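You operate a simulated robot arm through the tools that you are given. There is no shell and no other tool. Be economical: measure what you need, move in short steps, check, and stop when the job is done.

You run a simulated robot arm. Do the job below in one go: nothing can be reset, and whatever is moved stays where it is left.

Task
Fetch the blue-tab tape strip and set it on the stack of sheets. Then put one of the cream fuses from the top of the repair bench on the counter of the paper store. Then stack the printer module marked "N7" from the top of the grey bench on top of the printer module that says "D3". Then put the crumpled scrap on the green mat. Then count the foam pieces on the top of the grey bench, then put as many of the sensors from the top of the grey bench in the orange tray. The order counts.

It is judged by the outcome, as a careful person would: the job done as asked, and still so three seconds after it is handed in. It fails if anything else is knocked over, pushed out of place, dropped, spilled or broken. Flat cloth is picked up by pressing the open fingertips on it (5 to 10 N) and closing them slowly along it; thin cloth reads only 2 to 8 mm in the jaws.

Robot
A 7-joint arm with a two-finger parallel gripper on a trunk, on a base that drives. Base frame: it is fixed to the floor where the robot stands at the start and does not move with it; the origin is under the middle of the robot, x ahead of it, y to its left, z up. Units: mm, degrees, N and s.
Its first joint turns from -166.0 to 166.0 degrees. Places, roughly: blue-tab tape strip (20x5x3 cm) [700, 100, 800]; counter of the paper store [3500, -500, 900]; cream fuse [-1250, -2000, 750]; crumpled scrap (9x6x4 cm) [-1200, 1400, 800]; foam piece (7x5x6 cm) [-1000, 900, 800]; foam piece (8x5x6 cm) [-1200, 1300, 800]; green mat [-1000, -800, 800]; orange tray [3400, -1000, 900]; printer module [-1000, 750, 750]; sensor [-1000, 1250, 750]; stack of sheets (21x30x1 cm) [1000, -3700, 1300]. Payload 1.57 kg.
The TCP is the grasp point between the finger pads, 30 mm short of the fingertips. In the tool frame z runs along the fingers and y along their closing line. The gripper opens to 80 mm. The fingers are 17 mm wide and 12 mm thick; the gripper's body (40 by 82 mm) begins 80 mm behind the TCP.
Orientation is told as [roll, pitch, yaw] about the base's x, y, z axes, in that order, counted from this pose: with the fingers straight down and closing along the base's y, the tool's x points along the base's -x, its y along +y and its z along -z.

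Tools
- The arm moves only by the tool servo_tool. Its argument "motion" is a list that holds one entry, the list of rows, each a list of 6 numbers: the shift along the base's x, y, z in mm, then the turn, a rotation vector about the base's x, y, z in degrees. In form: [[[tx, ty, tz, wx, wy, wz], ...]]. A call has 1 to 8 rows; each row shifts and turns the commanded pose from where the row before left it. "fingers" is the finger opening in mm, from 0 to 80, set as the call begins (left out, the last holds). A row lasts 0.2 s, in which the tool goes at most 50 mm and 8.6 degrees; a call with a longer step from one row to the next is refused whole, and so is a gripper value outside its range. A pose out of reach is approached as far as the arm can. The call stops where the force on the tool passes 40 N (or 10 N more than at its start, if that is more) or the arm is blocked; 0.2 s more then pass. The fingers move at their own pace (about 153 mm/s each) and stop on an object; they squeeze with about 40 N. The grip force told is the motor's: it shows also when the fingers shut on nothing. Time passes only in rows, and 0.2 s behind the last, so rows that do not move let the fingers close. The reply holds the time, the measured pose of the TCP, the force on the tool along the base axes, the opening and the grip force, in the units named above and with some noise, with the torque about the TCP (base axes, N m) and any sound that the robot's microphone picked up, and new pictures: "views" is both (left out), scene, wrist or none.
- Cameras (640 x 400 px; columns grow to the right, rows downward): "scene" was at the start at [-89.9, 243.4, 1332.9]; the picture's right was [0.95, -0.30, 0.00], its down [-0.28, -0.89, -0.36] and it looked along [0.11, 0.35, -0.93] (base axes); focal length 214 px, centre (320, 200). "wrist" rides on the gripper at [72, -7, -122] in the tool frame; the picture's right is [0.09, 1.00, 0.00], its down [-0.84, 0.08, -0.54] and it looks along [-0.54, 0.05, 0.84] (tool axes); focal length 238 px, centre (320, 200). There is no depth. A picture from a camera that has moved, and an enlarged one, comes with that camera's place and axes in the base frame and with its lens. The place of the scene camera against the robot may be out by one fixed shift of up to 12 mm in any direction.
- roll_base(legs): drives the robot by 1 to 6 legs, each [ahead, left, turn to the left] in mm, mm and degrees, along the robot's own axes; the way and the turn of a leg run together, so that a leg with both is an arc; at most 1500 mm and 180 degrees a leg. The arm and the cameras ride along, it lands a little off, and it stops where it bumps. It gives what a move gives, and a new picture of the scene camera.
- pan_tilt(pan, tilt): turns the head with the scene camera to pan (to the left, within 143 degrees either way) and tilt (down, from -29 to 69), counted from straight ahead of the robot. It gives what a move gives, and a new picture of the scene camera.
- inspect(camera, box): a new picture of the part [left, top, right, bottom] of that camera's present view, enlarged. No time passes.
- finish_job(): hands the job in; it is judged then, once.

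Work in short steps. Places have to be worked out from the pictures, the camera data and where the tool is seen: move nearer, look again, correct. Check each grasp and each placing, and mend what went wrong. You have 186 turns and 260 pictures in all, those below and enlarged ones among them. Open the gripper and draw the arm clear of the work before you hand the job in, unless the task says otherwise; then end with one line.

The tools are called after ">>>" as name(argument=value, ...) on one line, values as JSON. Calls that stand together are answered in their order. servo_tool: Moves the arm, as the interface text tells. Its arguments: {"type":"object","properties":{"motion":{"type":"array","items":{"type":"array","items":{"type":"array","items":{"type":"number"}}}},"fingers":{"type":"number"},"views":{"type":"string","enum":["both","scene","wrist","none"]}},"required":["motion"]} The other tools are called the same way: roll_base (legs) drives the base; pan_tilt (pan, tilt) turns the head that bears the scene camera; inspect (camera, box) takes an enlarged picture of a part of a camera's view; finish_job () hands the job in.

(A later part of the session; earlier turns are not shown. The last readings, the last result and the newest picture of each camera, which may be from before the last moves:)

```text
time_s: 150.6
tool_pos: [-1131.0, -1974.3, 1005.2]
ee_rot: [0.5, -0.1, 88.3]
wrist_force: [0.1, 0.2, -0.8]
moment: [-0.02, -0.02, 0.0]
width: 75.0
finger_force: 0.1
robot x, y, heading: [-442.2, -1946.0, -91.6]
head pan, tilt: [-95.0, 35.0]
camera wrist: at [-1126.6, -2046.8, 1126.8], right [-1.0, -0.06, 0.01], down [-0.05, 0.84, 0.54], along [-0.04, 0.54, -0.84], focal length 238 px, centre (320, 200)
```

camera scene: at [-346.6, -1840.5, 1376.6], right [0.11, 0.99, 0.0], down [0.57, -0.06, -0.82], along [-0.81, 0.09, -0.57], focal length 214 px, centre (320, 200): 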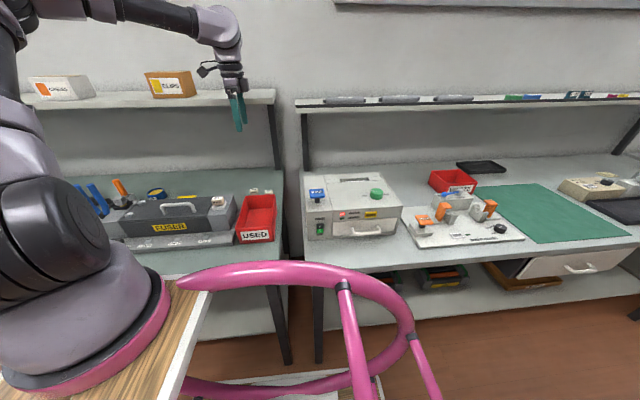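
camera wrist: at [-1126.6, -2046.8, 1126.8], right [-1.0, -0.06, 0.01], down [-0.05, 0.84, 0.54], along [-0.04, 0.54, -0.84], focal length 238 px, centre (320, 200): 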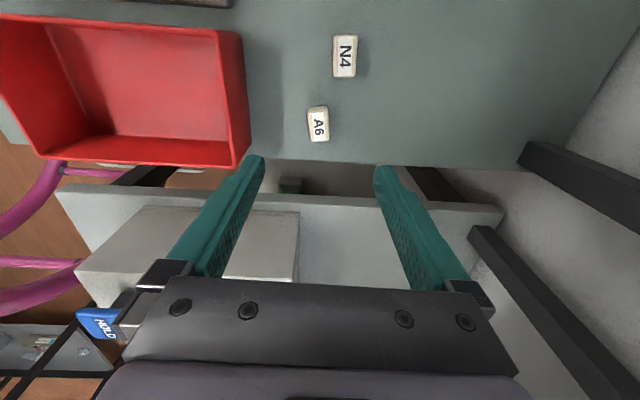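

The fuse (A6) is centred at about (-1131, -1979), top z≈870. I set 50 mm opening and lower.

>>> servo_tool(fingers=50, motion=[[[0, -2, -40, 0, 0, 0], [0, -2, -40, 0, 0, 0], [0, 0, -20, 0, 0, 0], [0, 0, 0, 0, 0, 0]]], views="wrist")

```text
time_s: 151.6
tool_pos: [-1130.0, -1977.2, 904.9]
ee_rot: [0.4, 0.0, 88.3]
wrist_force: [-0.3, 0.6, -0.1]
moment: [-0.04, -0.01, -0.01]
width: 50.2
finger_force: 0.1
robot x, y, heading: [-442.8, -1943.5, -91.1]
head pan, tilt: [-95.0, 35.0]
camera wrist: at [-1125.5, -2050.3, 1026.5], right [-1.0, -0.06, 0.01], down [-0.05, 0.84, 0.54], along [-0.04, 0.54, -0.84], focal length 238 px, centre (320, 200)
```

wrist: 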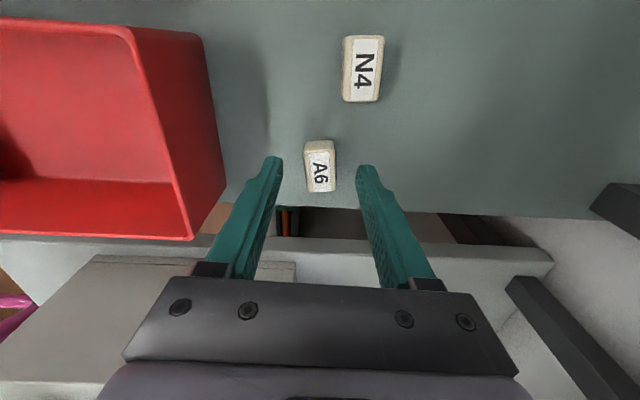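

It lies between the fingers. I lower further in small steps.

>>> servo_tool(motion=[[[0, -1, -8, 0, 0, 0], [0, 0, -6, 0, 0, 0], [0, 0, -4, 0, 0, 0], [0, 0, -3, 0, 0, 0], [0, 0, 0, 0, 0, 0]]], views="wrist")

```text
time_s: 152.8
tool_pos: [-1131.4, -1978.9, 882.7]
ee_rot: [0.3, -0.1, 88.3]
wrist_force: [0.1, 0.0, -0.5]
moment: [-0.01, 0.01, 0.03]
width: 50.0
finger_force: 0.1
robot x, y, heading: [-447.9, -1944.5, -91.4]
head pan, tilt: [-95.0, 35.0]
camera wrist: at [-1125.8, -2051.6, 1005.1], right [-1.0, -0.06, 0.01], down [-0.05, 0.84, 0.54], along [-0.04, 0.54, -0.84], focal length 238 px, centre (320, 200)
```

wrist: 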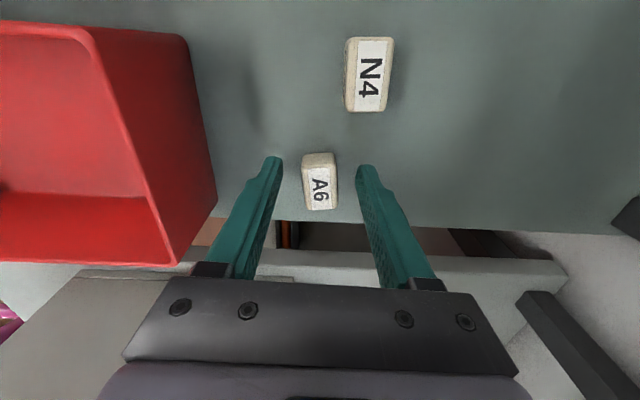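

>>> servo_tool(motion=[[[0, 3, -4, 0, 0, 0], [0, 2, -3, 0, 0, 0], [0, 0, -3, 0, 0, 0], [0, 0, 0, 0, 0, 0]]], views="wrist")

```text
time_s: 153.8
tool_pos: [-1131.3, -1972.8, 873.9]
ee_rot: [0.4, -0.1, 88.4]
wrist_force: [-0.7, -0.3, -0.4]
moment: [-0.02, 0.02, 0.01]
width: 50.0
finger_force: 0.1
robot x, y, heading: [-444.1, -1942.7, -91.2]
head pan, tilt: [-95.0, 35.0]
camera wrist: at [-1125.5, -2046.3, 995.5], right [-1.0, -0.06, 0.01], down [-0.05, 0.84, 0.54], along [-0.04, 0.54, -0.84], focal length 238 px, centre (320, 200)
```

wrist: 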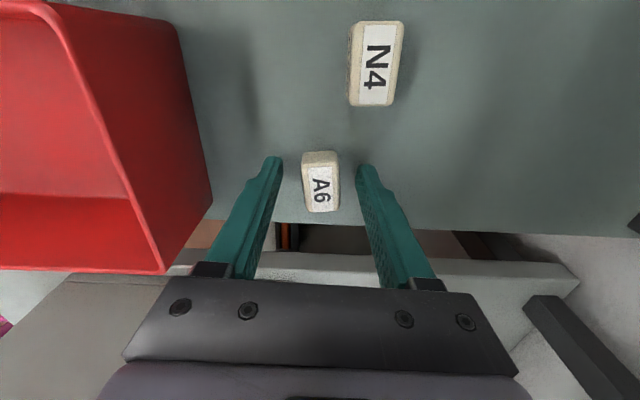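

>>> servo_tool(motion=[[[0, 0, -4, 0, 0, 0], [0, 0, -4, 0, 0, 0], [0, 0, -3, 0, 0, 0], [0, 0, 0, 0, 0, 0]]], views="wrist")

```text
time_s: 154.4
tool_pos: [-1132.9, -1973.0, 871.0]
ee_rot: [0.7, -0.2, 88.3]
wrist_force: [5.0, -3.5, 12.4]
moment: [-0.12, -0.57, -0.14]
width: 53.6
finger_force: 2.1
robot x, y, heading: [-445.5, -1947.9, -91.5]
head pan, tilt: [-95.0, 35.0]
stopped in row 3: the force on the tool passed its limit at 48 N (the readings are from after the stop); the commanded pose is now the measured one
camera wrist: at [-1126.4, -2046.3, 992.2], right [-1.0, -0.06, 0.01], down [-0.04, 0.84, 0.55], along [-0.05, 0.54, -0.84], focal length 238 px, centre (320, 200)
```

wrist: 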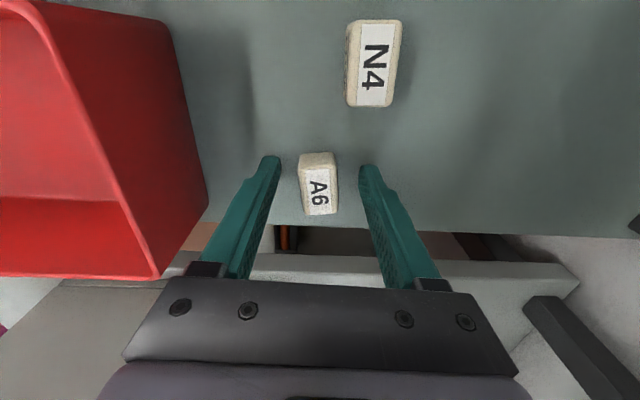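

The table is at tip height 840. I lift 3 mm and close.

>>> servo_tool(fingers=8, motion=[[[1, 2, 3, 0, 0, 0], [0, 0, 0, 0, 0, 0], [0, 0, 0, 0, 0, 0], [0, 0, 0, 0, 0, 0]]], views="none")

>>> servo_tool(motion=[[[0, 0, 20, 0, 0, 0], [0, 0, 40, 0, 0, 0], [0, 0, 45, 0, 0, 0], [0, 0, 45, 0, 0, 0], [0, 0, 0, 0, 0, 0]]], views="wrist")

```text
time_s: 155.4
tool_pos: [-1132.0, -1971.2, 872.5]
ee_rot: [0.7, -0.2, 88.3]
wrist_force: [0.9, -0.7, -0.4]
moment: [-0.04, -0.01, 0.0]
width: 20.4
finger_force: 34.1
robot x, y, heading: [-450.2, -1946.3, -91.4]
head pan, tilt: [-95.0, 35.0]
```

```text
time_s: 156.6
tool_pos: [-1131.6, -1971.4, 1020.9]
ee_rot: [0.7, -0.2, 88.3]
wrist_force: [-0.6, 0.1, -0.6]
moment: [0.02, 0.0, 0.02]
width: 20.5
finger_force: 33.9
robot x, y, heading: [-443.4, -1946.2, -91.2]
head pan, tilt: [-95.0, 35.0]
camera wrist: at [-1125.1, -2044.6, 1143.0], right [-1.0, -0.06, 0.01], down [-0.05, 0.84, 0.55], along [-0.04, 0.54, -0.84], focal length 238 px, centre (320, 200)
```

wrist: 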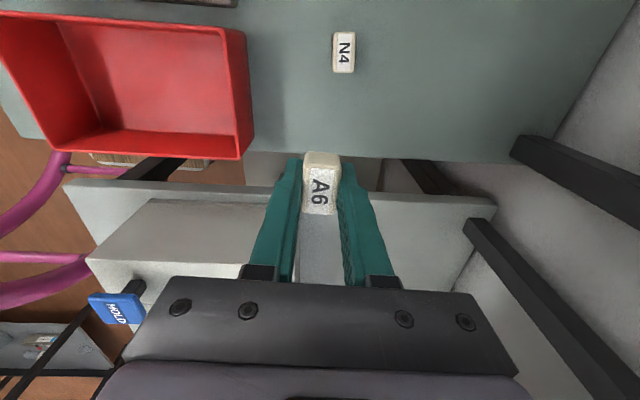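

The fuse A6 is held. I raise and draw in the arm, turn round and drive east towards the paper store, keeping y≈-1100.

>>> servo_tool(motion=[[[15, 0, 45, 0, 0, 0], [15, 0, 45, 0, 0, 0], [20, 0, 45, 0, 0, 0], [20, 0, 45, 0, 0, 0], [20, 0, 30, 0, 0, 0]]], views="none")

>>> roll_base(legs=[[0, 450, 0], [0, 0, 90], [0, 0, 90], [850, 0, 0], [0, -1200, 0], [0, -700, 0]])

>>> pan_tilt(pan=-75, tilt=20)

```text
time_s: 157.8
tool_pos: [-1041.3, -1971.7, 1232.4]
ee_rot: [0.7, -0.2, 88.3]
wrist_force: [-0.4, 0.2, -0.3]
moment: [0.03, -0.03, 0.01]
width: 21.0
finger_force: 34.2
robot x, y, heading: [-443.3, -1945.8, -91.4]
head pan, tilt: [-95.0, 35.0]
```

```text
time_s: 181.5
tool_pos: [2527.4, -1151.1, 1231.7]
ee_rot: [0.7, -0.2, -93.5]
wrist_force: [-0.2, 0.2, -0.1]
moment: [0.04, -0.02, 0.02]
width: 20.3
finger_force: 34.4
robot x, y, heading: [1927.1, -1158.5, 86.7]
head pan, tilt: [-95.0, 35.0]
camera scene: at [1815.5, -1260.1, 1376.6], right [-0.14, -0.99, 0.0], down [-0.57, 0.08, -0.82], along [0.81, -0.12, -0.57], focal length 214 px, centre (320, 200)
```

scene: 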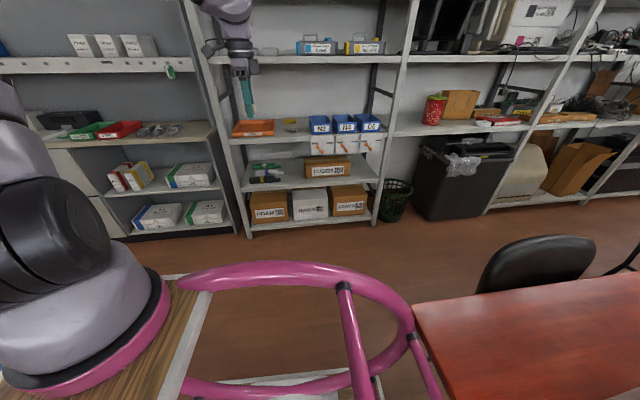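

```text
time_s: 182.4
tool_pos: [2527.1, -1150.7, 1232.8]
ee_rot: [0.7, -0.1, -93.4]
wrist_force: [0.1, 0.6, -0.5]
moment: [-0.02, 0.01, 0.03]
width: 20.4
finger_force: 33.9
robot x, y, heading: [1932.0, -1155.3, 87.0]
head pan, tilt: [-75.0, 20.0]
camera scene: at [1819.5, -1228.6, 1400.4], right [0.2, -0.98, 0.0], down [-0.34, -0.07, -0.94], along [0.92, 0.19, -0.34], focal length 214 px, centre (320, 200)
```

scene: 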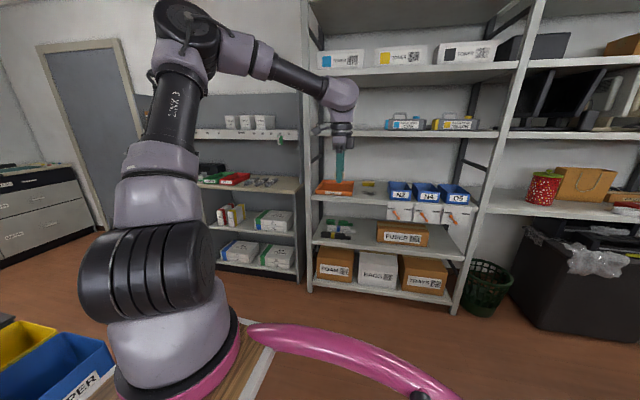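

I look closer at the counter (left of the rack) to find a free spot.

>>> roll_base(legs=[[430, 0, 3], [0, -600, 0]])

>>> pan_tilt(pan=-80, tilt=30)

```text
time_s: 188.0
tool_pos: [3137.3, -685.5, 1232.6]
ee_rot: [0.8, -0.2, -90.2]
wrist_force: [-0.7, 0.3, -0.5]
moment: [0.0, 0.01, 0.01]
width: 20.8
finger_force: 34.5
robot x, y, heading: [2541.2, -725.7, 90.2]
head pan, tilt: [-75.0, 20.0]
camera scene: at [2434.9, -801.8, 1400.5], right [0.26, -0.97, 0.0], down [-0.33, -0.09, -0.94], along [0.91, 0.24, -0.34], focal length 214 px, centre (320, 200)
```

scene: 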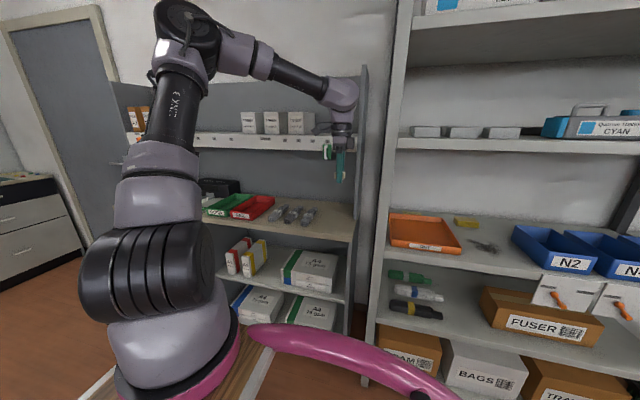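

```text
time_s: 188.7
tool_pos: [3136.7, -683.8, 1233.1]
ee_rot: [0.9, -0.2, -90.2]
wrist_force: [-0.5, -0.4, -1.0]
moment: [0.02, -0.01, -0.01]
width: 20.7
finger_force: 34.5
robot x, y, heading: [2542.9, -727.2, 90.1]
head pan, tilt: [-80.0, 30.0]
camera scene: at [2434.0, -810.2, 1384.4], right [0.17, -0.98, 0.0], down [-0.49, -0.09, -0.87], along [0.85, 0.15, -0.5], focal length 214 px, centre (320, 200)
```

scene: 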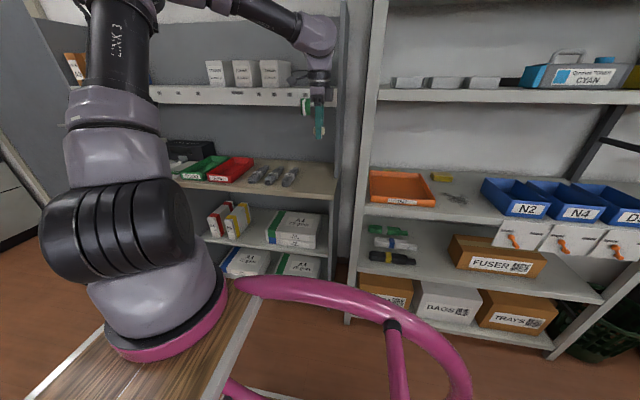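

I lower the tool first (to stay beneath the upper shelf), then bring the base 90 mm nearer and check with the wrist camera.

>>> servo_tool(motion=[[[0, 5, -45, 0, 0, 0], [0, 5, -45, 0, 0, 0], [0, 5, -45, 0, 0, 0], [0, 5, -45, 0, 0, 0], [10, 5, -45, 0, 0, 0]]], views="none")

>>> roll_base(legs=[[0, -90, 0]])

>>> servo_tool(motion=[[[20, 0, 0, 0, 0, 0], [20, 0, 0, 0, 0, 0]]], views="both")

```text
time_s: 189.9
tool_pos: [3148.1, -659.7, 1007.0]
ee_rot: [0.8, -0.2, -90.3]
wrist_force: [-0.6, -0.4, -0.3]
moment: [-0.01, -0.06, -0.01]
width: 20.6
finger_force: 34.1
robot x, y, heading: [2541.4, -724.7, 90.2]
head pan, tilt: [-80.0, 30.0]
```

```text
time_s: 191.0
tool_pos: [3237.0, -659.0, 1006.4]
ee_rot: [0.7, -0.3, -90.2]
wrist_force: [0.1, -0.1, 1.1]
moment: [-0.01, 0.03, -0.02]
width: 20.7
finger_force: 34.6
robot x, y, heading: [2631.1, -726.3, 90.1]
head pan, tilt: [-80.0, 30.0]
camera scene: at [2523.1, -810.1, 1384.4], right [0.18, -0.98, 0.0], down [-0.49, -0.09, -0.87], along [0.85, 0.15, -0.5], focal length 214 px, centre (320, 200)
```

scene: 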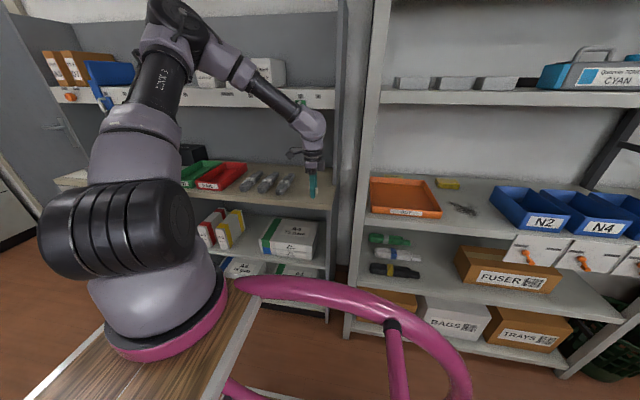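

```text
time_s: 191.6
tool_pos: [3277.2, -658.9, 1006.8]
ee_rot: [0.7, -0.2, -90.2]
wrist_force: [0.6, -0.5, -0.3]
moment: [0.01, -0.02, -0.01]
width: 20.8
finger_force: 34.1
robot x, y, heading: [2627.4, -724.9, 90.1]
head pan, tilt: [-80.0, 30.0]
camera scene: at [2522.9, -810.2, 1384.4], right [0.18, -0.98, 0.0], down [-0.49, -0.09, -0.87], along [0.85, 0.15, -0.5], focal length 214 px, centre (320, 200)
camera wrist: at [3269.7, -588.0, 1127.9], right [1.0, 0.09, 0.01], down [0.07, -0.84, 0.55], along [0.06, -0.54, -0.84], focal length 238 px, centre (320, 200)
```

scene: 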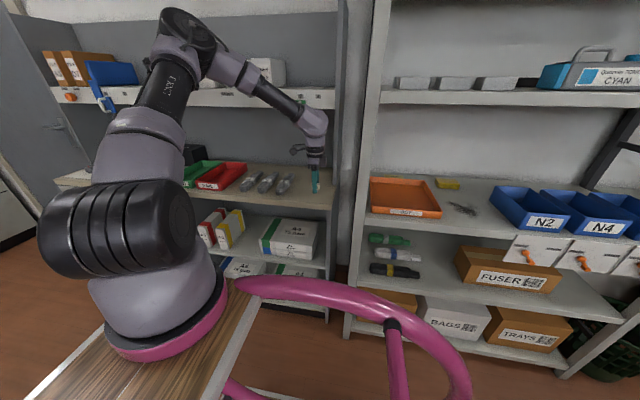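
wrist: 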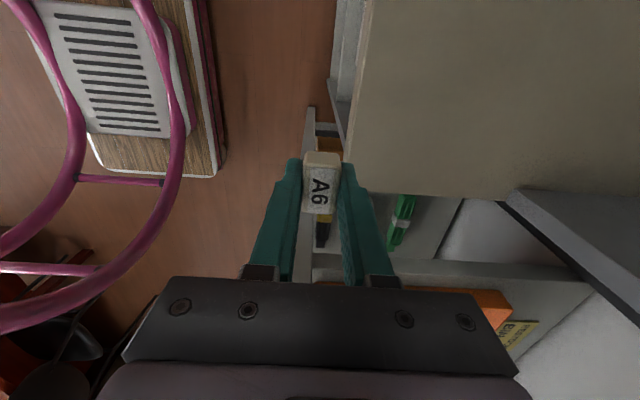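

The counter's front edge is at x≈3300 and its right end at y≈-730. I go to (3365, -650) and lower stepwise.

>>> servo_tool(motion=[[[30, 0, -10, 0, 0, 0], [30, 5, -15, 0, 0, 0], [28, 5, -15, 0, 0, 0], [0, 0, -15, 0, 0, 0], [0, 0, 0, 0, 0, 0]]], views="both")

```text
time_s: 192.8
tool_pos: [3367.3, -650.3, 950.1]
ee_rot: [0.9, -0.3, -90.1]
wrist_force: [0.0, -0.7, -0.2]
moment: [0.0, 0.0, -0.03]
width: 20.4
finger_force: 34.2
robot x, y, heading: [2627.5, -729.9, 90.1]
head pan, tilt: [-80.0, 30.0]
camera scene: at [2523.0, -810.1, 1384.4], right [0.18, -0.98, 0.0], down [-0.49, -0.09, -0.87], along [0.85, 0.15, -0.5], focal length 214 px, centre (320, 200)
camera wrist: at [3359.4, -579.2, 1072.6], right [1.0, 0.09, 0.01], down [0.07, -0.84, 0.55], along [0.06, -0.54, -0.84], focal length 238 px, centre (320, 200)
```

scene: 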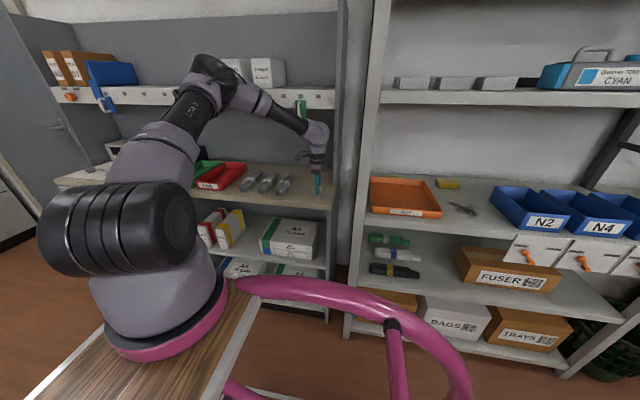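
wrist: 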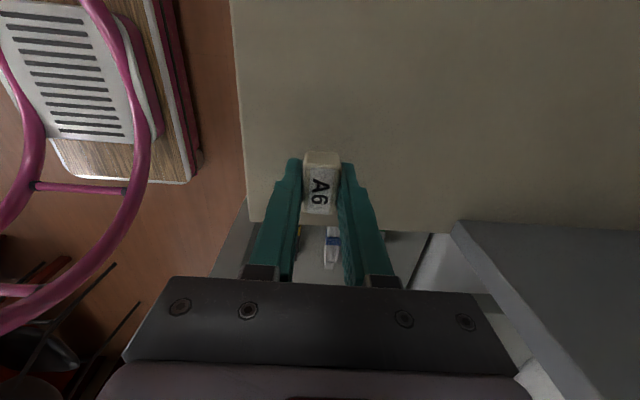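

>>> servo_tool(motion=[[[0, 0, -10, 0, 0, 0], [0, 0, -8, 0, 0, 0], [0, 0, -6, 0, 0, 0], [0, 0, -5, 0, 0, 0], [0, 0, -5, 0, 0, 0], [0, 0, -4, 0, 0, 0], [0, 0, -4, 0, 0, 0], [0, 0, 0, 0, 0, 0]]], views="wrist")

```text
time_s: 193.8
tool_pos: [3367.1, -651.1, 931.0]
ee_rot: [1.1, -0.4, -90.2]
wrist_force: [0.4, -0.2, 11.7]
moment: [0.08, 0.04, -0.01]
width: 20.9
finger_force: 34.3
robot x, y, heading: [2630.7, -727.0, 90.5]
head pan, tilt: [-80.0, 30.0]
stopped in row 4: the force on the tool passed its limit at 47 N (the readings are from after the stop); the commanded pose is now the measured one
camera wrist: at [3358.8, -579.6, 1052.1], right [1.0, 0.09, 0.02], down [0.06, -0.83, 0.55], along [0.07, -0.54, -0.84], focal length 238 px, centre (320, 200)
```

wrist: 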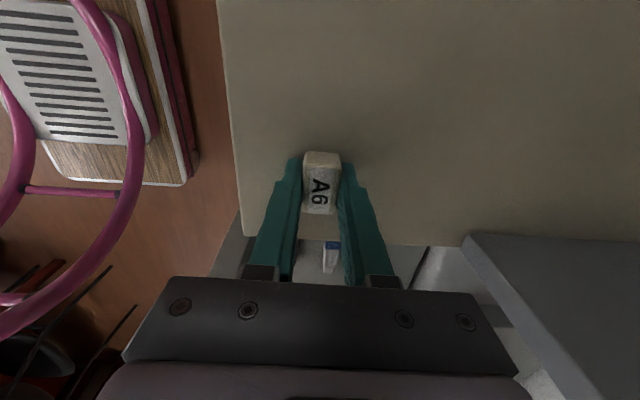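

Contact on the counter (z≈898). I open gently and withdraw up.

>>> servo_tool(fingers=45, motion=[[[0, 0, 1, 0, 0, 0], [0, 0, 0, 0, 0, 0], [0, 0, 15, 0, 0, 0], [0, 0, 30, 0, 0, 0], [-20, 20, 30, 0, 0, 0], [0, 0, 0, 0, 0, 0]]], views="wrist")

```text
time_s: 195.2
tool_pos: [3347.7, -629.3, 1003.7]
ee_rot: [0.9, -0.1, -90.3]
wrist_force: [-0.1, -0.1, 0.1]
moment: [-0.02, -0.02, -0.01]
width: 44.6
finger_force: 0.0
robot x, y, heading: [2631.5, -730.8, 90.4]
head pan, tilt: [-80.0, 30.0]
camera wrist: at [3339.4, -558.7, 1125.7], right [1.0, 0.09, 0.02], down [0.06, -0.83, 0.55], along [0.06, -0.54, -0.84], focal length 238 px, centre (320, 200)
```

wrist: 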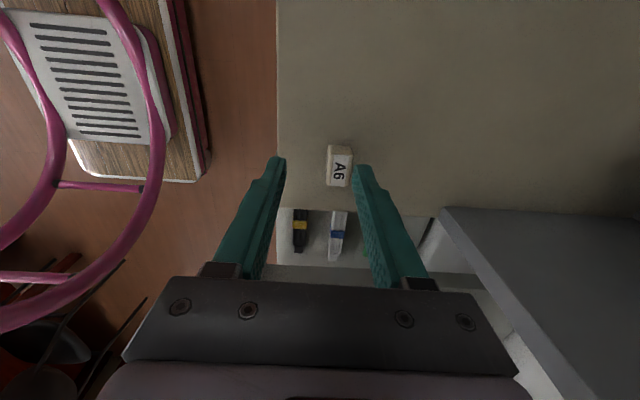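

The fuse stands on the counter. I withdraw, raise the arm, and drive back to the grey bench for the printer modules.

>>> servo_tool(motion=[[[-40, 0, 20, 0, 0, 0], [-40, 0, 20, 0, 0, 0], [-30, 0, 35, 0, 0, 0], [0, -10, 45, 0, 0, 0], [0, -10, 45, 0, 0, 0], [0, -10, 45, 0, 0, 0], [0, 0, 30, 0, 0, 0]]], views="scene")

>>> roll_base(legs=[[0, 1300, 0], [0, 1330, 0], [0, 0, 90], [0, 0, 90], [0, -250, 0], [-700, 0, 0]])

>>> pan_tilt(pan=-110, tilt=35)

```text
time_s: 196.8
tool_pos: [3236.5, -661.3, 1243.8]
ee_rot: [1.0, -0.2, -90.2]
wrist_force: [0.3, 0.3, -1.3]
moment: [-0.02, 0.03, -0.01]
width: 45.1
finger_force: 0.0
robot x, y, heading: [2632.2, -729.6, 90.0]
head pan, tilt: [-80.0, 30.0]
camera scene: at [2523.2, -810.0, 1384.4], right [0.18, -0.98, 0.0], down [-0.49, -0.09, -0.87], along [0.85, 0.15, -0.5], focal length 214 px, centre (320, 200)
```

scene: 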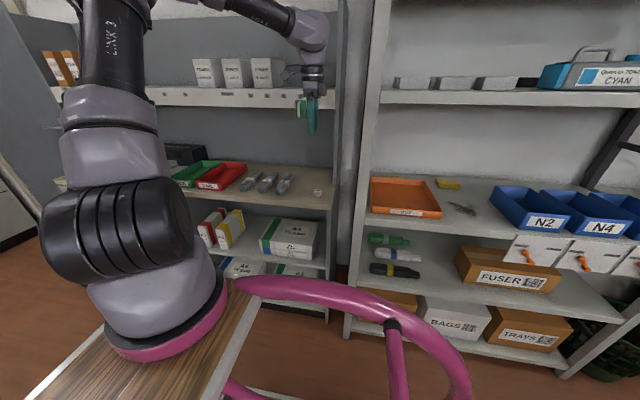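

```text
time_s: 222.1
tool_pos: [-854.7, -78.4, 1243.6]
ee_rot: [1.0, -0.2, 89.0]
wrist_force: [0.0, 0.1, 0.3]
moment: [0.0, 0.01, -0.02]
width: 45.0
finger_force: 0.0
robot x, y, heading: [-247.5, -19.4, -90.5]
head pan, tilt: [-80.0, 30.0]
camera scene: at [-151.2, 61.9, 1384.4], right [-0.16, 0.99, 0.0], down [0.49, 0.08, -0.87], along [-0.85, -0.14, -0.5], focal length 214 px, centre (320, 200)
```

scene: 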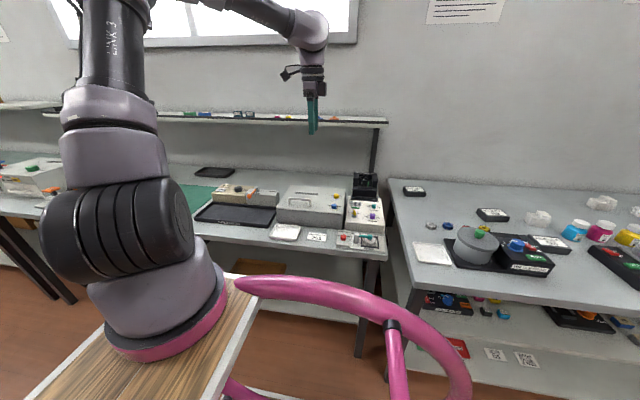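

```text
time_s: 223.1
tool_pos: [-854.7, -76.5, 1244.1]
ee_rot: [1.0, -0.1, 88.9]
wrist_force: [-0.6, -0.3, 0.9]
moment: [0.02, 0.0, 0.03]
width: 45.1
finger_force: 0.0
robot x, y, heading: [-242.9, -18.0, -90.5]
head pan, tilt: [-110.0, 35.0]
camera scene: at [-144.4, 107.6, 1376.6], right [0.35, 0.94, 0.0], down [0.54, -0.2, -0.82], along [-0.77, 0.29, -0.57], focal length 214 px, centre (320, 200)
```

scene: 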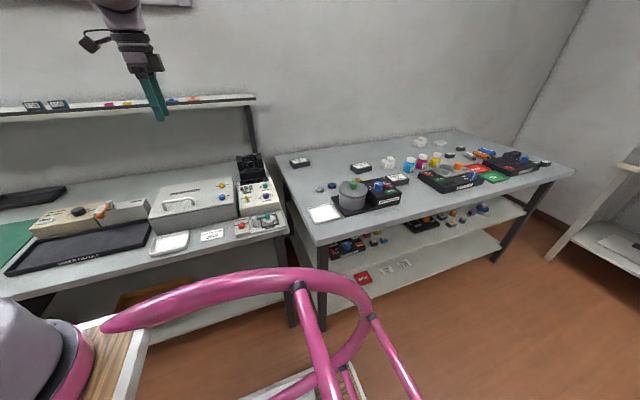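

The grey bench is at right. I move to its middle and look straight on.

>>> roll_base(legs=[[-800, 0, 0]])

>>> pan_tilt(pan=-95, tilt=40)

>>> inspect(camera="scene", box=[180, 80, 410, 230])

>>> inspect(camera="scene", box=[380, 80, 610, 230])

```text
time_s: 227.4
tool_pos: [-842.3, 728.4, 1246.1]
ee_rot: [1.0, -0.2, 88.4]
wrist_force: [0.1, -0.1, 0.0]
moment: [0.01, 0.02, 0.0]
width: 45.2
finger_force: 0.1
robot x, y, heading: [-231.4, 778.5, -91.1]
head pan, tilt: [-110.0, 35.0]
camera scene: at [-129.6, 906.1, 1376.6], right [0.36, 0.93, 0.0], down [0.53, -0.21, -0.82], along [-0.76, 0.3, -0.57], focal length 214 px, centre (320, 200)
```

scene: 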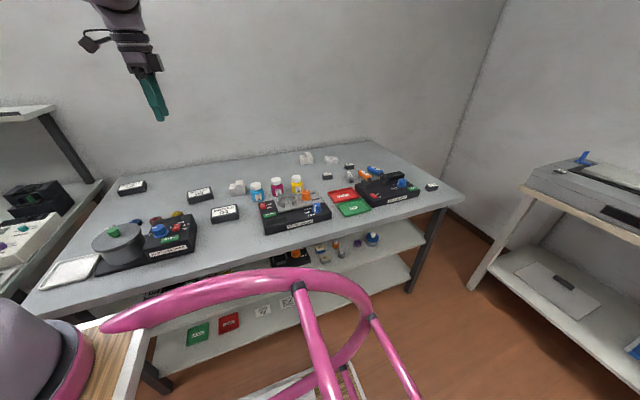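

```text
time_s: 228.1
tool_pos: [-842.2, 729.7, 1244.7]
ee_rot: [0.9, -0.2, 88.4]
wrist_force: [-0.4, -0.5, 0.3]
moment: [-0.01, 0.0, -0.03]
width: 44.8
finger_force: 0.2
robot x, y, heading: [-230.0, 780.3, -91.6]
head pan, tilt: [-95.0, 40.0]
camera scene: at [-132.1, 883.4, 1369.1], right [0.11, 0.99, 0.0], down [0.64, -0.07, -0.77], along [-0.76, 0.08, -0.64], focal length 214 px, centre (320, 200)
```

scene: 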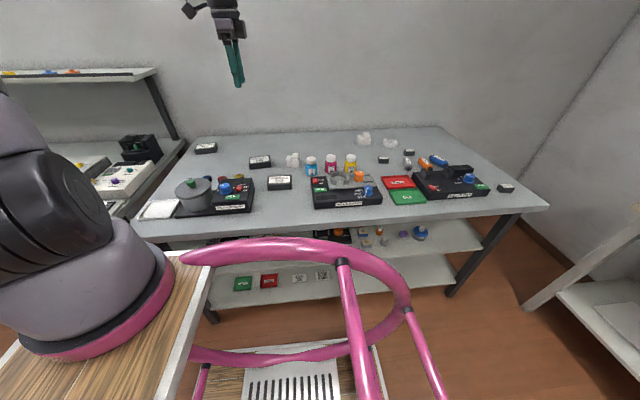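

```text
2.67 times, centred on (295, 155) of scene
camera zoom: at [-132.1, 883.4, 1369.1], right [0.11, 0.99, 0.0], down [0.64, -0.07, -0.77], along [-0.76, 0.08, -0.64], focal length 572 px, centre (387, 320)
```

zoom: 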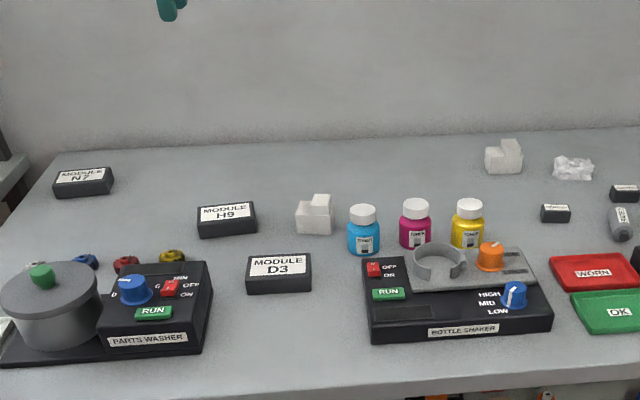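

```text
2.67 times, centred on (495, 155) of scene
camera zoom: at [-132.1, 883.4, 1369.1], right [0.11, 0.99, 0.0], down [0.64, -0.07, -0.77], along [-0.76, 0.08, -0.64], focal length 572 px, centre (-147, 320)
```

zoom: 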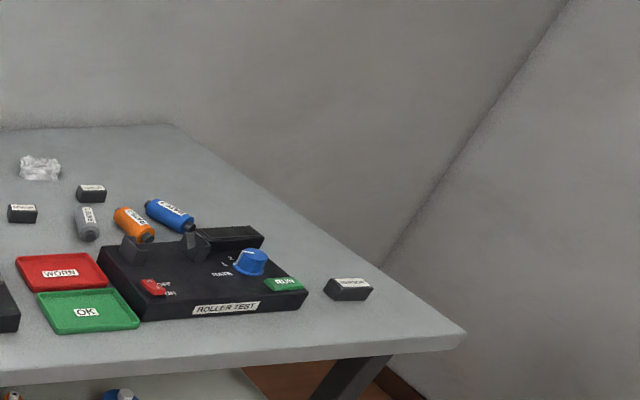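

I see modules N7, H9 and D3, two foam pieces, the scrap, and small black sensors. N7 triangulates to about (-1236, 397), D3 about (-861, 794). I drive in front of N7, close to the bench.

>>> roll_base(legs=[[370, 0, 0], [0, -75, 1]])

>>> servo_tool(fingers=80, motion=[[[-40, 5, -20, 0, 0, 0], [-40, 5, -20, 0, 0, 0], [-40, 0, -20, 0, 0, 0], [-40, 0, -20, 0, 0, 0], [-30, 0, -20, 0, 0, 0], [0, 0, -20, 0, 0, 0]]], views="both")

```text
time_s: 231.2
tool_pos: [-924.7, 342.6, 1244.6]
ee_rot: [0.9, -0.2, 89.3]
wrist_force: [0.7, 0.3, -0.2]
moment: [0.01, 0.02, 0.0]
width: 44.9
finger_force: 0.1
robot x, y, heading: [-317.6, 402.4, -90.4]
head pan, tilt: [-95.0, 40.0]
camera scene: at [-218.1, 508.2, 1369.0], right [0.09, 1.0, 0.0], down [0.64, -0.06, -0.77], along [-0.76, 0.07, -0.64], focal length 214 px, centre (320, 200)
```

scene: 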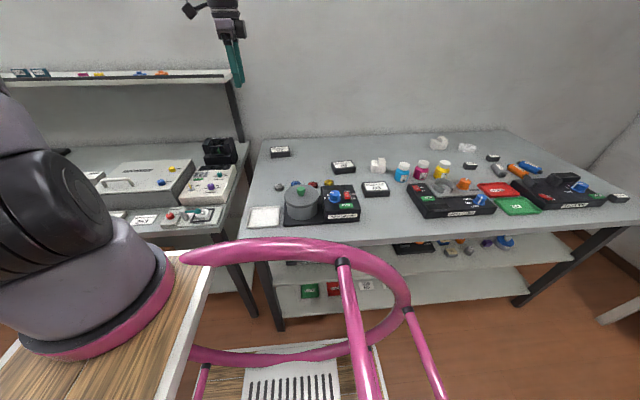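

```text
time_s: 232.6
tool_pos: [-1116.5, 355.1, 1122.1]
ee_rot: [1.1, -0.2, 89.3]
wrist_force: [0.2, 0.8, 0.5]
moment: [0.0, 0.03, 0.0]
width: 80.0
finger_force: 0.1
robot x, y, heading: [-320.5, 403.0, -90.6]
head pan, tilt: [-95.0, 40.0]
camera scene: at [-217.9, 508.2, 1369.0], right [0.09, 1.0, 0.0], down [0.64, -0.06, -0.77], along [-0.76, 0.07, -0.64], focal length 214 px, centre (320, 200)
camera wrist: at [-1107.4, 281.4, 1244.5], right [-1.0, -0.08, 0.02], down [-0.06, 0.84, 0.55], along [-0.06, 0.54, -0.84], focal length 238 px, centre (320, 200)
```

scene: 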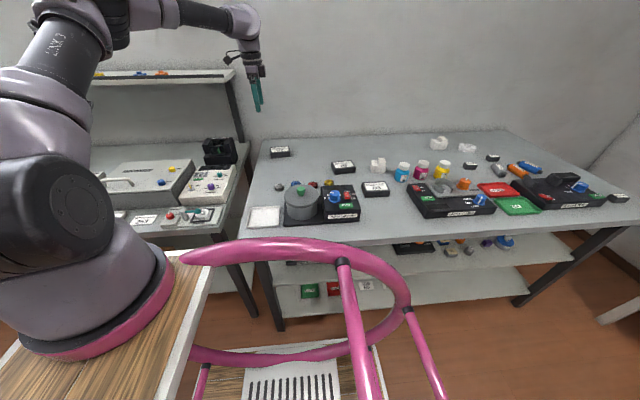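
wrist: 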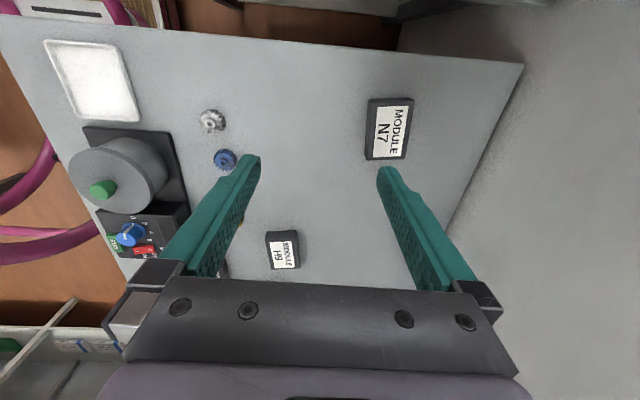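

N7 is seen at (-1236, 386), about 68 mm wide along x. I move above it lower.

>>> servo_tool(motion=[[[-20, 6, -40, 0, 0, 0], [-20, 6, -40, 0, 0, 0], [-25, 6, -35, 0, 0, 0], [-25, 6, -30, 0, 0, 0], [-20, 6, -20, 0, 0, 0], [-10, 0, 0, 0, 0, 0], [0, 0, 0, 0, 0, 0]]], views="wrist")

```text
time_s: 234.2
tool_pos: [-1214.6, 382.6, 962.8]
ee_rot: [1.0, -0.3, 89.4]
wrist_force: [0.7, -0.7, 0.4]
moment: [-0.02, 0.04, 0.0]
width: 80.0
finger_force: 0.0
out of reach, approached as far as the arm can: row 5, 6
robot x, y, heading: [-315.7, 399.8, -90.6]
head pan, tilt: [-95.0, 40.0]
camera wrist: at [-1206.5, 308.1, 1083.4], right [-1.0, -0.08, 0.02], down [-0.06, 0.84, 0.55], along [-0.06, 0.54, -0.84], focal length 238 px, centre (320, 200)
```

wrist: 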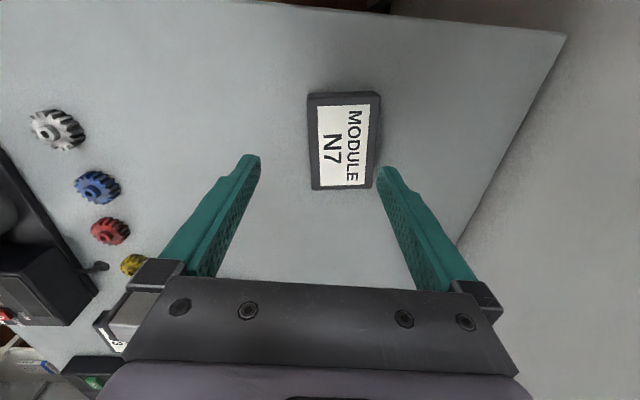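

The arm is about 25 mm short. There seem to be some 20–30 mm left between my frame and the bench edge, so I creep 28 mm nearer.

>>> roll_base(legs=[[0, -28, 0]])

>>> servo_tool(motion=[[[0, 0, -15, 0, 0, 0], [0, 0, -15, 0, 0, 0], [0, 0, 0, 0, 0, 0]]], views="wrist")

```text
time_s: 235.0
tool_pos: [-1243.2, 381.4, 962.0]
ee_rot: [0.9, -0.1, 89.3]
wrist_force: [-0.7, 0.2, 0.0]
moment: [-0.01, 0.02, 0.03]
width: 80.0
finger_force: 0.0
robot x, y, heading: [-347.7, 401.6, -90.4]
head pan, tilt: [-95.0, 40.0]
camera scene: at [-246.7, 508.3, 1369.0], right [0.09, 1.0, 0.0], down [0.64, -0.06, -0.77], along [-0.76, 0.07, -0.64], focal length 214 px, centre (320, 200)
```

scene: 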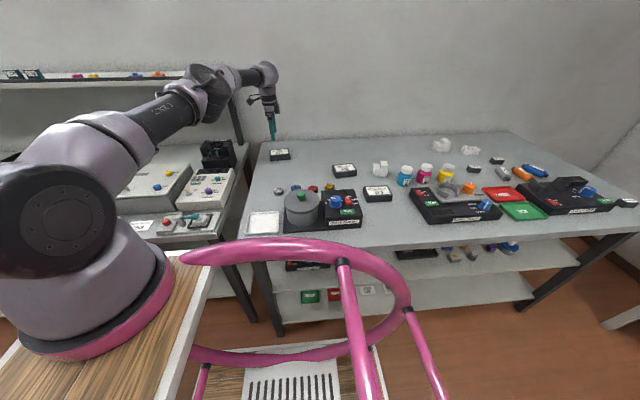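

```text
time_s: 235.8
tool_pos: [-1242.3, 380.9, 938.9]
ee_rot: [1.0, -0.2, 89.4]
wrist_force: [0.6, 0.3, -0.2]
moment: [-0.02, 0.01, -0.01]
width: 79.9
finger_force: 0.0
out of reach, approached as far as the arm can: row 2
robot x, y, heading: [-346.4, 402.5, -90.6]
head pan, tilt: [-95.0, 40.0]
camera wrist: at [-1234.8, 308.1, 1061.0], right [-1.0, -0.08, 0.02], down [-0.06, 0.84, 0.55], along [-0.06, 0.54, -0.84], focal length 238 px, centre (320, 200)
```

wrist: 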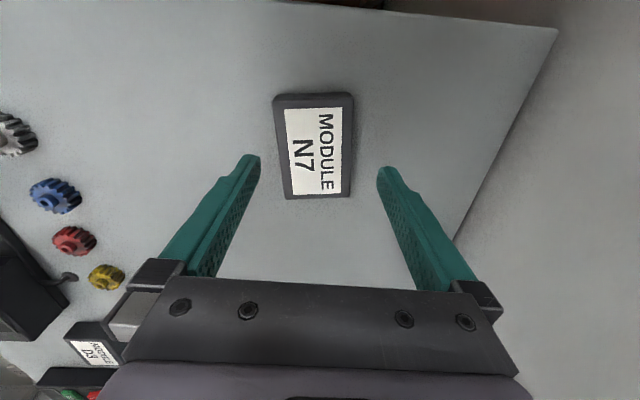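

The module is centred between the fingers, but reach shrinks lower down. I creep another 22 mm, taking the tool back by the same amount.

>>> roll_base(legs=[[0, -22, 0]])

>>> servo_tool(motion=[[[24, 0, -4, 0, 0, 0], [0, 0, -15, 0, 0, 0], [0, 0, -15, 0, 0, 0], [0, 0, 0, 0, 0, 0]]], views="wrist")

```text
time_s: 236.6
tool_pos: [-1264.6, 381.7, 939.9]
ee_rot: [1.0, -0.2, 89.3]
wrist_force: [0.3, 0.1, 0.8]
moment: [0.02, 0.03, -0.01]
width: 80.0
finger_force: 0.0
robot x, y, heading: [-367.7, 403.3, -90.3]
head pan, tilt: [-95.0, 40.0]
camera scene: at [-268.9, 508.5, 1369.0], right [0.09, 1.0, 0.0], down [0.64, -0.06, -0.77], along [-0.76, 0.07, -0.64], focal length 214 px, centre (320, 200)
```

scene: 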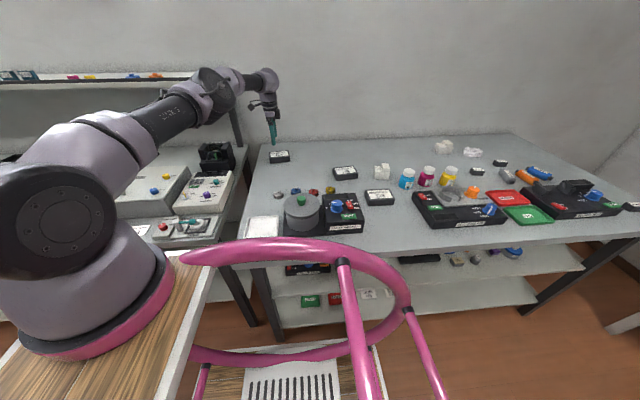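

```text
time_s: 237.6
tool_pos: [-1241.2, 382.2, 905.9]
ee_rot: [1.1, -0.3, 89.3]
wrist_force: [0.2, -0.4, 0.3]
moment: [-0.01, 0.02, -0.02]
width: 79.9
finger_force: 0.1
robot x, y, heading: [-367.8, 401.3, -90.2]
head pan, tilt: [-95.0, 40.0]
camera wrist: at [-1232.8, 308.4, 1026.9], right [-1.0, -0.08, 0.02], down [-0.06, 0.84, 0.55], along [-0.06, 0.54, -0.84], focal length 238 px, centre (320, 200)
```

wrist: 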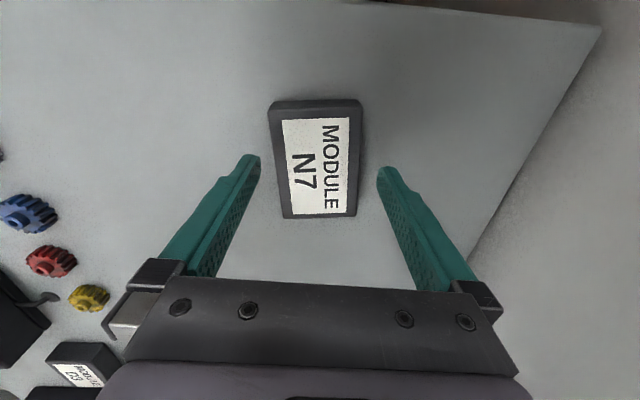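

Centred. I lower in small steps to just above the table.

>>> servo_tool(motion=[[[2, 0, -12, 0, 0, 0], [0, 0, -10, 0, 0, 0], [0, 0, -6, 0, 0, 0], [0, 0, -4, 0, 0, 0], [0, 0, 0, 0, 0, 0]]], views="wrist")

```text
time_s: 238.8
tool_pos: [-1238.4, 380.7, 873.6]
ee_rot: [0.9, -0.2, 89.3]
wrist_force: [-0.5, 0.1, -0.6]
moment: [0.0, 0.01, -0.01]
width: 80.1
finger_force: 0.0
robot x, y, heading: [-369.2, 401.9, -90.6]
head pan, tilt: [-95.0, 40.0]
camera wrist: at [-1230.7, 307.4, 995.2], right [-1.0, -0.08, 0.02], down [-0.06, 0.84, 0.55], along [-0.06, 0.54, -0.84], focal length 238 px, centre (320, 200)
```

wrist: 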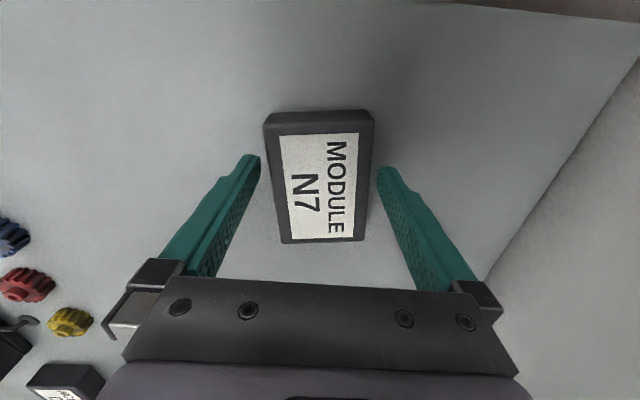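

>>> servo_tool(motion=[[[0, 0, -3, 0, 0, 0], [0, 0, 0, 0, 0, 0]]], views="none")

>>> servo_tool(fingers=50, motion=[[[0, 0, 0, 0, 0, 0], [0, 0, 0, 0, 0, 0], [0, 0, 0, 0, 0, 0]]], views="none")

>>> servo_tool(motion=[[[0, 0, 15, 0, 0, 0], [0, 0, 30, 0, 0, 0], [0, 0, 0, 0, 0, 0]]], views="wrist")

```text
time_s: 239.4
tool_pos: [-1238.7, 380.8, 870.5]
ee_rot: [1.0, -0.2, 89.2]
wrist_force: [0.1, -0.2, 0.2]
moment: [-0.03, -0.02, 0.01]
width: 79.9
finger_force: 0.1
robot x, y, heading: [-370.4, 399.4, -90.3]
head pan, tilt: [-95.0, 40.0]
```

```text
time_s: 240.2
tool_pos: [-1239.5, 380.4, 870.5]
ee_rot: [1.0, -0.3, 89.3]
wrist_force: [-0.6, -0.3, 0.6]
moment: [0.04, -0.07, 0.06]
width: 71.8
finger_force: 39.8
robot x, y, heading: [-369.6, 403.6, -90.4]
head pan, tilt: [-95.0, 40.0]
```

```text
time_s: 241.0
tool_pos: [-1239.0, 382.6, 916.4]
ee_rot: [1.0, -0.3, 89.3]
wrist_force: [-0.4, 0.3, -1.5]
moment: [-0.04, -0.04, -0.01]
width: 71.6
finger_force: 40.4
robot x, y, heading: [-369.9, 402.8, -90.5]
head pan, tilt: [-95.0, 40.0]
camera wrist: at [-1230.5, 308.6, 1036.7], right [-1.0, -0.08, 0.02], down [-0.06, 0.84, 0.55], along [-0.06, 0.54, -0.84], focal length 238 px, centre (320, 200)
```

wrist: 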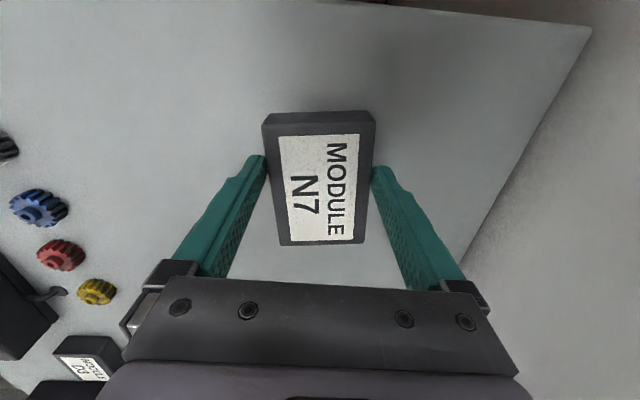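

N7 is held. I raise it, draw it in, back off from the bench and drive to D3.

>>> servo_tool(motion=[[[10, 0, 40, 0, 0, 0], [30, 0, 35, 0, 0, 0], [35, 0, 30, 0, 0, 0], [40, 0, 20, 0, 0, 0], [40, 0, 20, 0, 0, 0], [40, 0, 10, 0, 0, 0], [40, 0, 0, 0, 0, 0]]], views="none")

>>> roll_base(legs=[[0, 80, 0], [-400, 0, 0]])

>>> servo_tool(motion=[[[20, 0, 0, 0, 0, 0], [20, 0, 0, 0, 0, 0]]], views="wrist")

```text
time_s: 242.6
tool_pos: [-1000.9, 383.1, 1069.4]
ee_rot: [1.0, -0.3, 89.3]
wrist_force: [-0.2, -0.6, -2.4]
moment: [0.02, -0.01, -0.05]
width: 71.2
finger_force: 39.7
robot x, y, heading: [-367.5, 401.3, -90.1]
head pan, tilt: [-95.0, 40.0]
```

```text
time_s: 245.8
tool_pos: [-918.7, 778.5, 1068.8]
ee_rot: [1.0, -0.2, 89.5]
wrist_force: [0.1, 1.3, -1.9]
moment: [-0.05, 0.03, 0.0]
width: 71.3
finger_force: 40.7
robot x, y, heading: [-285.6, 797.0, -90.3]
head pan, tilt: [-95.0, 40.0]
camera scene: at [-186.6, 906.4, 1369.0], right [0.09, 1.0, 0.0], down [0.64, -0.06, -0.77], along [-0.76, 0.07, -0.64], focal length 214 px, centre (320, 200)
```

scene: 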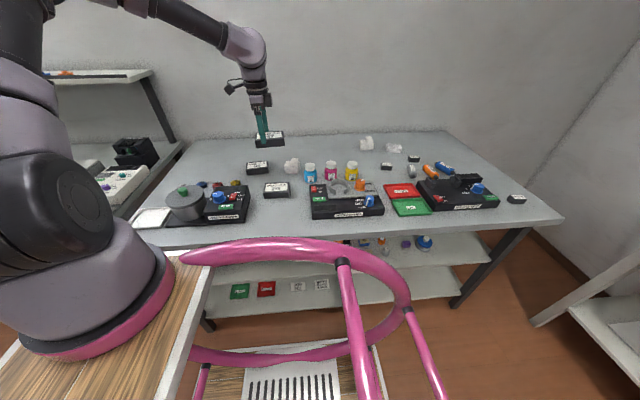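

```text
time_s: 246.3
tool_pos: [-878.9, 778.3, 1069.3]
ee_rot: [1.1, -0.2, 89.5]
wrist_force: [0.3, 0.1, -1.8]
moment: [-0.05, -0.04, 0.02]
width: 71.3
finger_force: 40.2
robot x, y, heading: [-286.7, 800.1, -90.1]
head pan, tilt: [-95.0, 40.0]
camera wrist: at [-870.4, 704.9, 1191.0], right [-1.0, -0.08, 0.02], down [-0.06, 0.84, 0.55], along [-0.06, 0.54, -0.84], focal length 238 px, centre (320, 200)
```

wrist: 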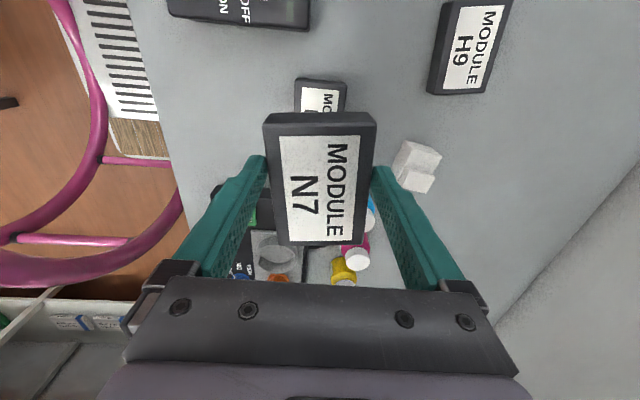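

D3 is partly hidden by the held module; I shift the tool 90 mm along +y to see it whole.

>>> servo_tool(motion=[[[0, 45, 10, 0, 0, 0], [0, 45, 10, 0, 0, 0], [0, 0, 0, 0, 0, 0]]], views="wrist")

```text
time_s: 247.2
tool_pos: [-879.3, 871.5, 1087.5]
ee_rot: [1.0, -0.2, 89.4]
wrist_force: [-0.2, -0.5, -1.8]
moment: [0.0, 0.01, -0.01]
width: 71.0
finger_force: 40.4
robot x, y, heading: [-283.2, 803.3, -90.3]
head pan, tilt: [-95.0, 40.0]
camera wrist: at [-870.7, 797.2, 1210.1], right [-1.0, -0.08, 0.02], down [-0.06, 0.84, 0.55], along [-0.06, 0.54, -0.84], focal length 238 px, centre (320, 200)
```

wrist: 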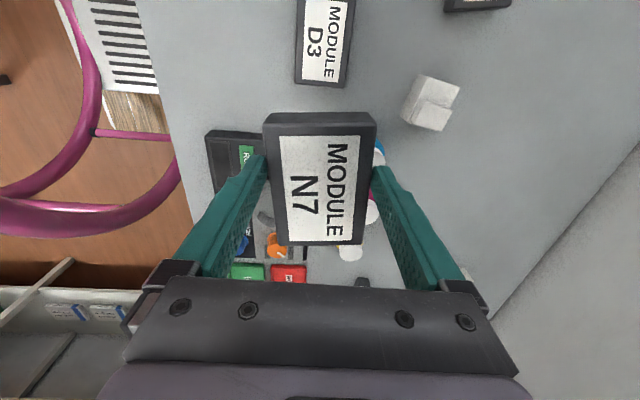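

>>> servo_tool(motion=[[[0, -30, 0, 0, 0, 0], [0, 0, 0, 0, 0, 0]]], views="none")

>>> inspect(camera="wrist", box=[240, 0, 400, 130])

```text
time_s: 247.8
tool_pos: [-878.2, 841.0, 1089.2]
ee_rot: [1.0, -0.2, 89.4]
wrist_force: [0.0, -0.2, -1.3]
moment: [-0.01, -0.02, 0.02]
width: 70.7
finger_force: 39.9
robot x, y, heading: [-283.7, 801.5, -90.4]
head pan, tilt: [-95.0, 40.0]
```

```text
3.08 times, centred on (320, 65) of wrist
camera zoom: at [-870.4, 767.0, 1210.3], right [-1.0, -0.08, 0.02], down [-0.06, 0.84, 0.55], along [-0.06, 0.54, -0.84], focal length 733 px, centre (320, 615)
```

zoom: 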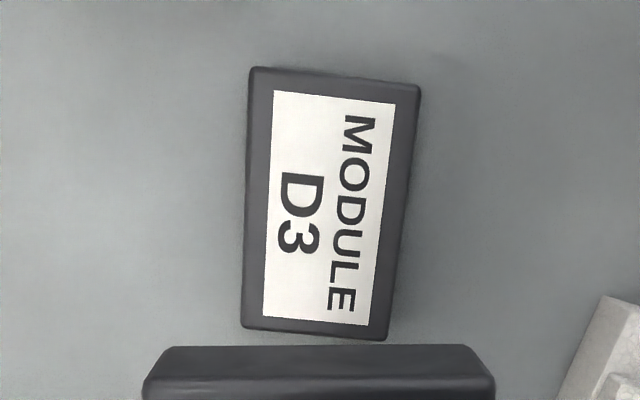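

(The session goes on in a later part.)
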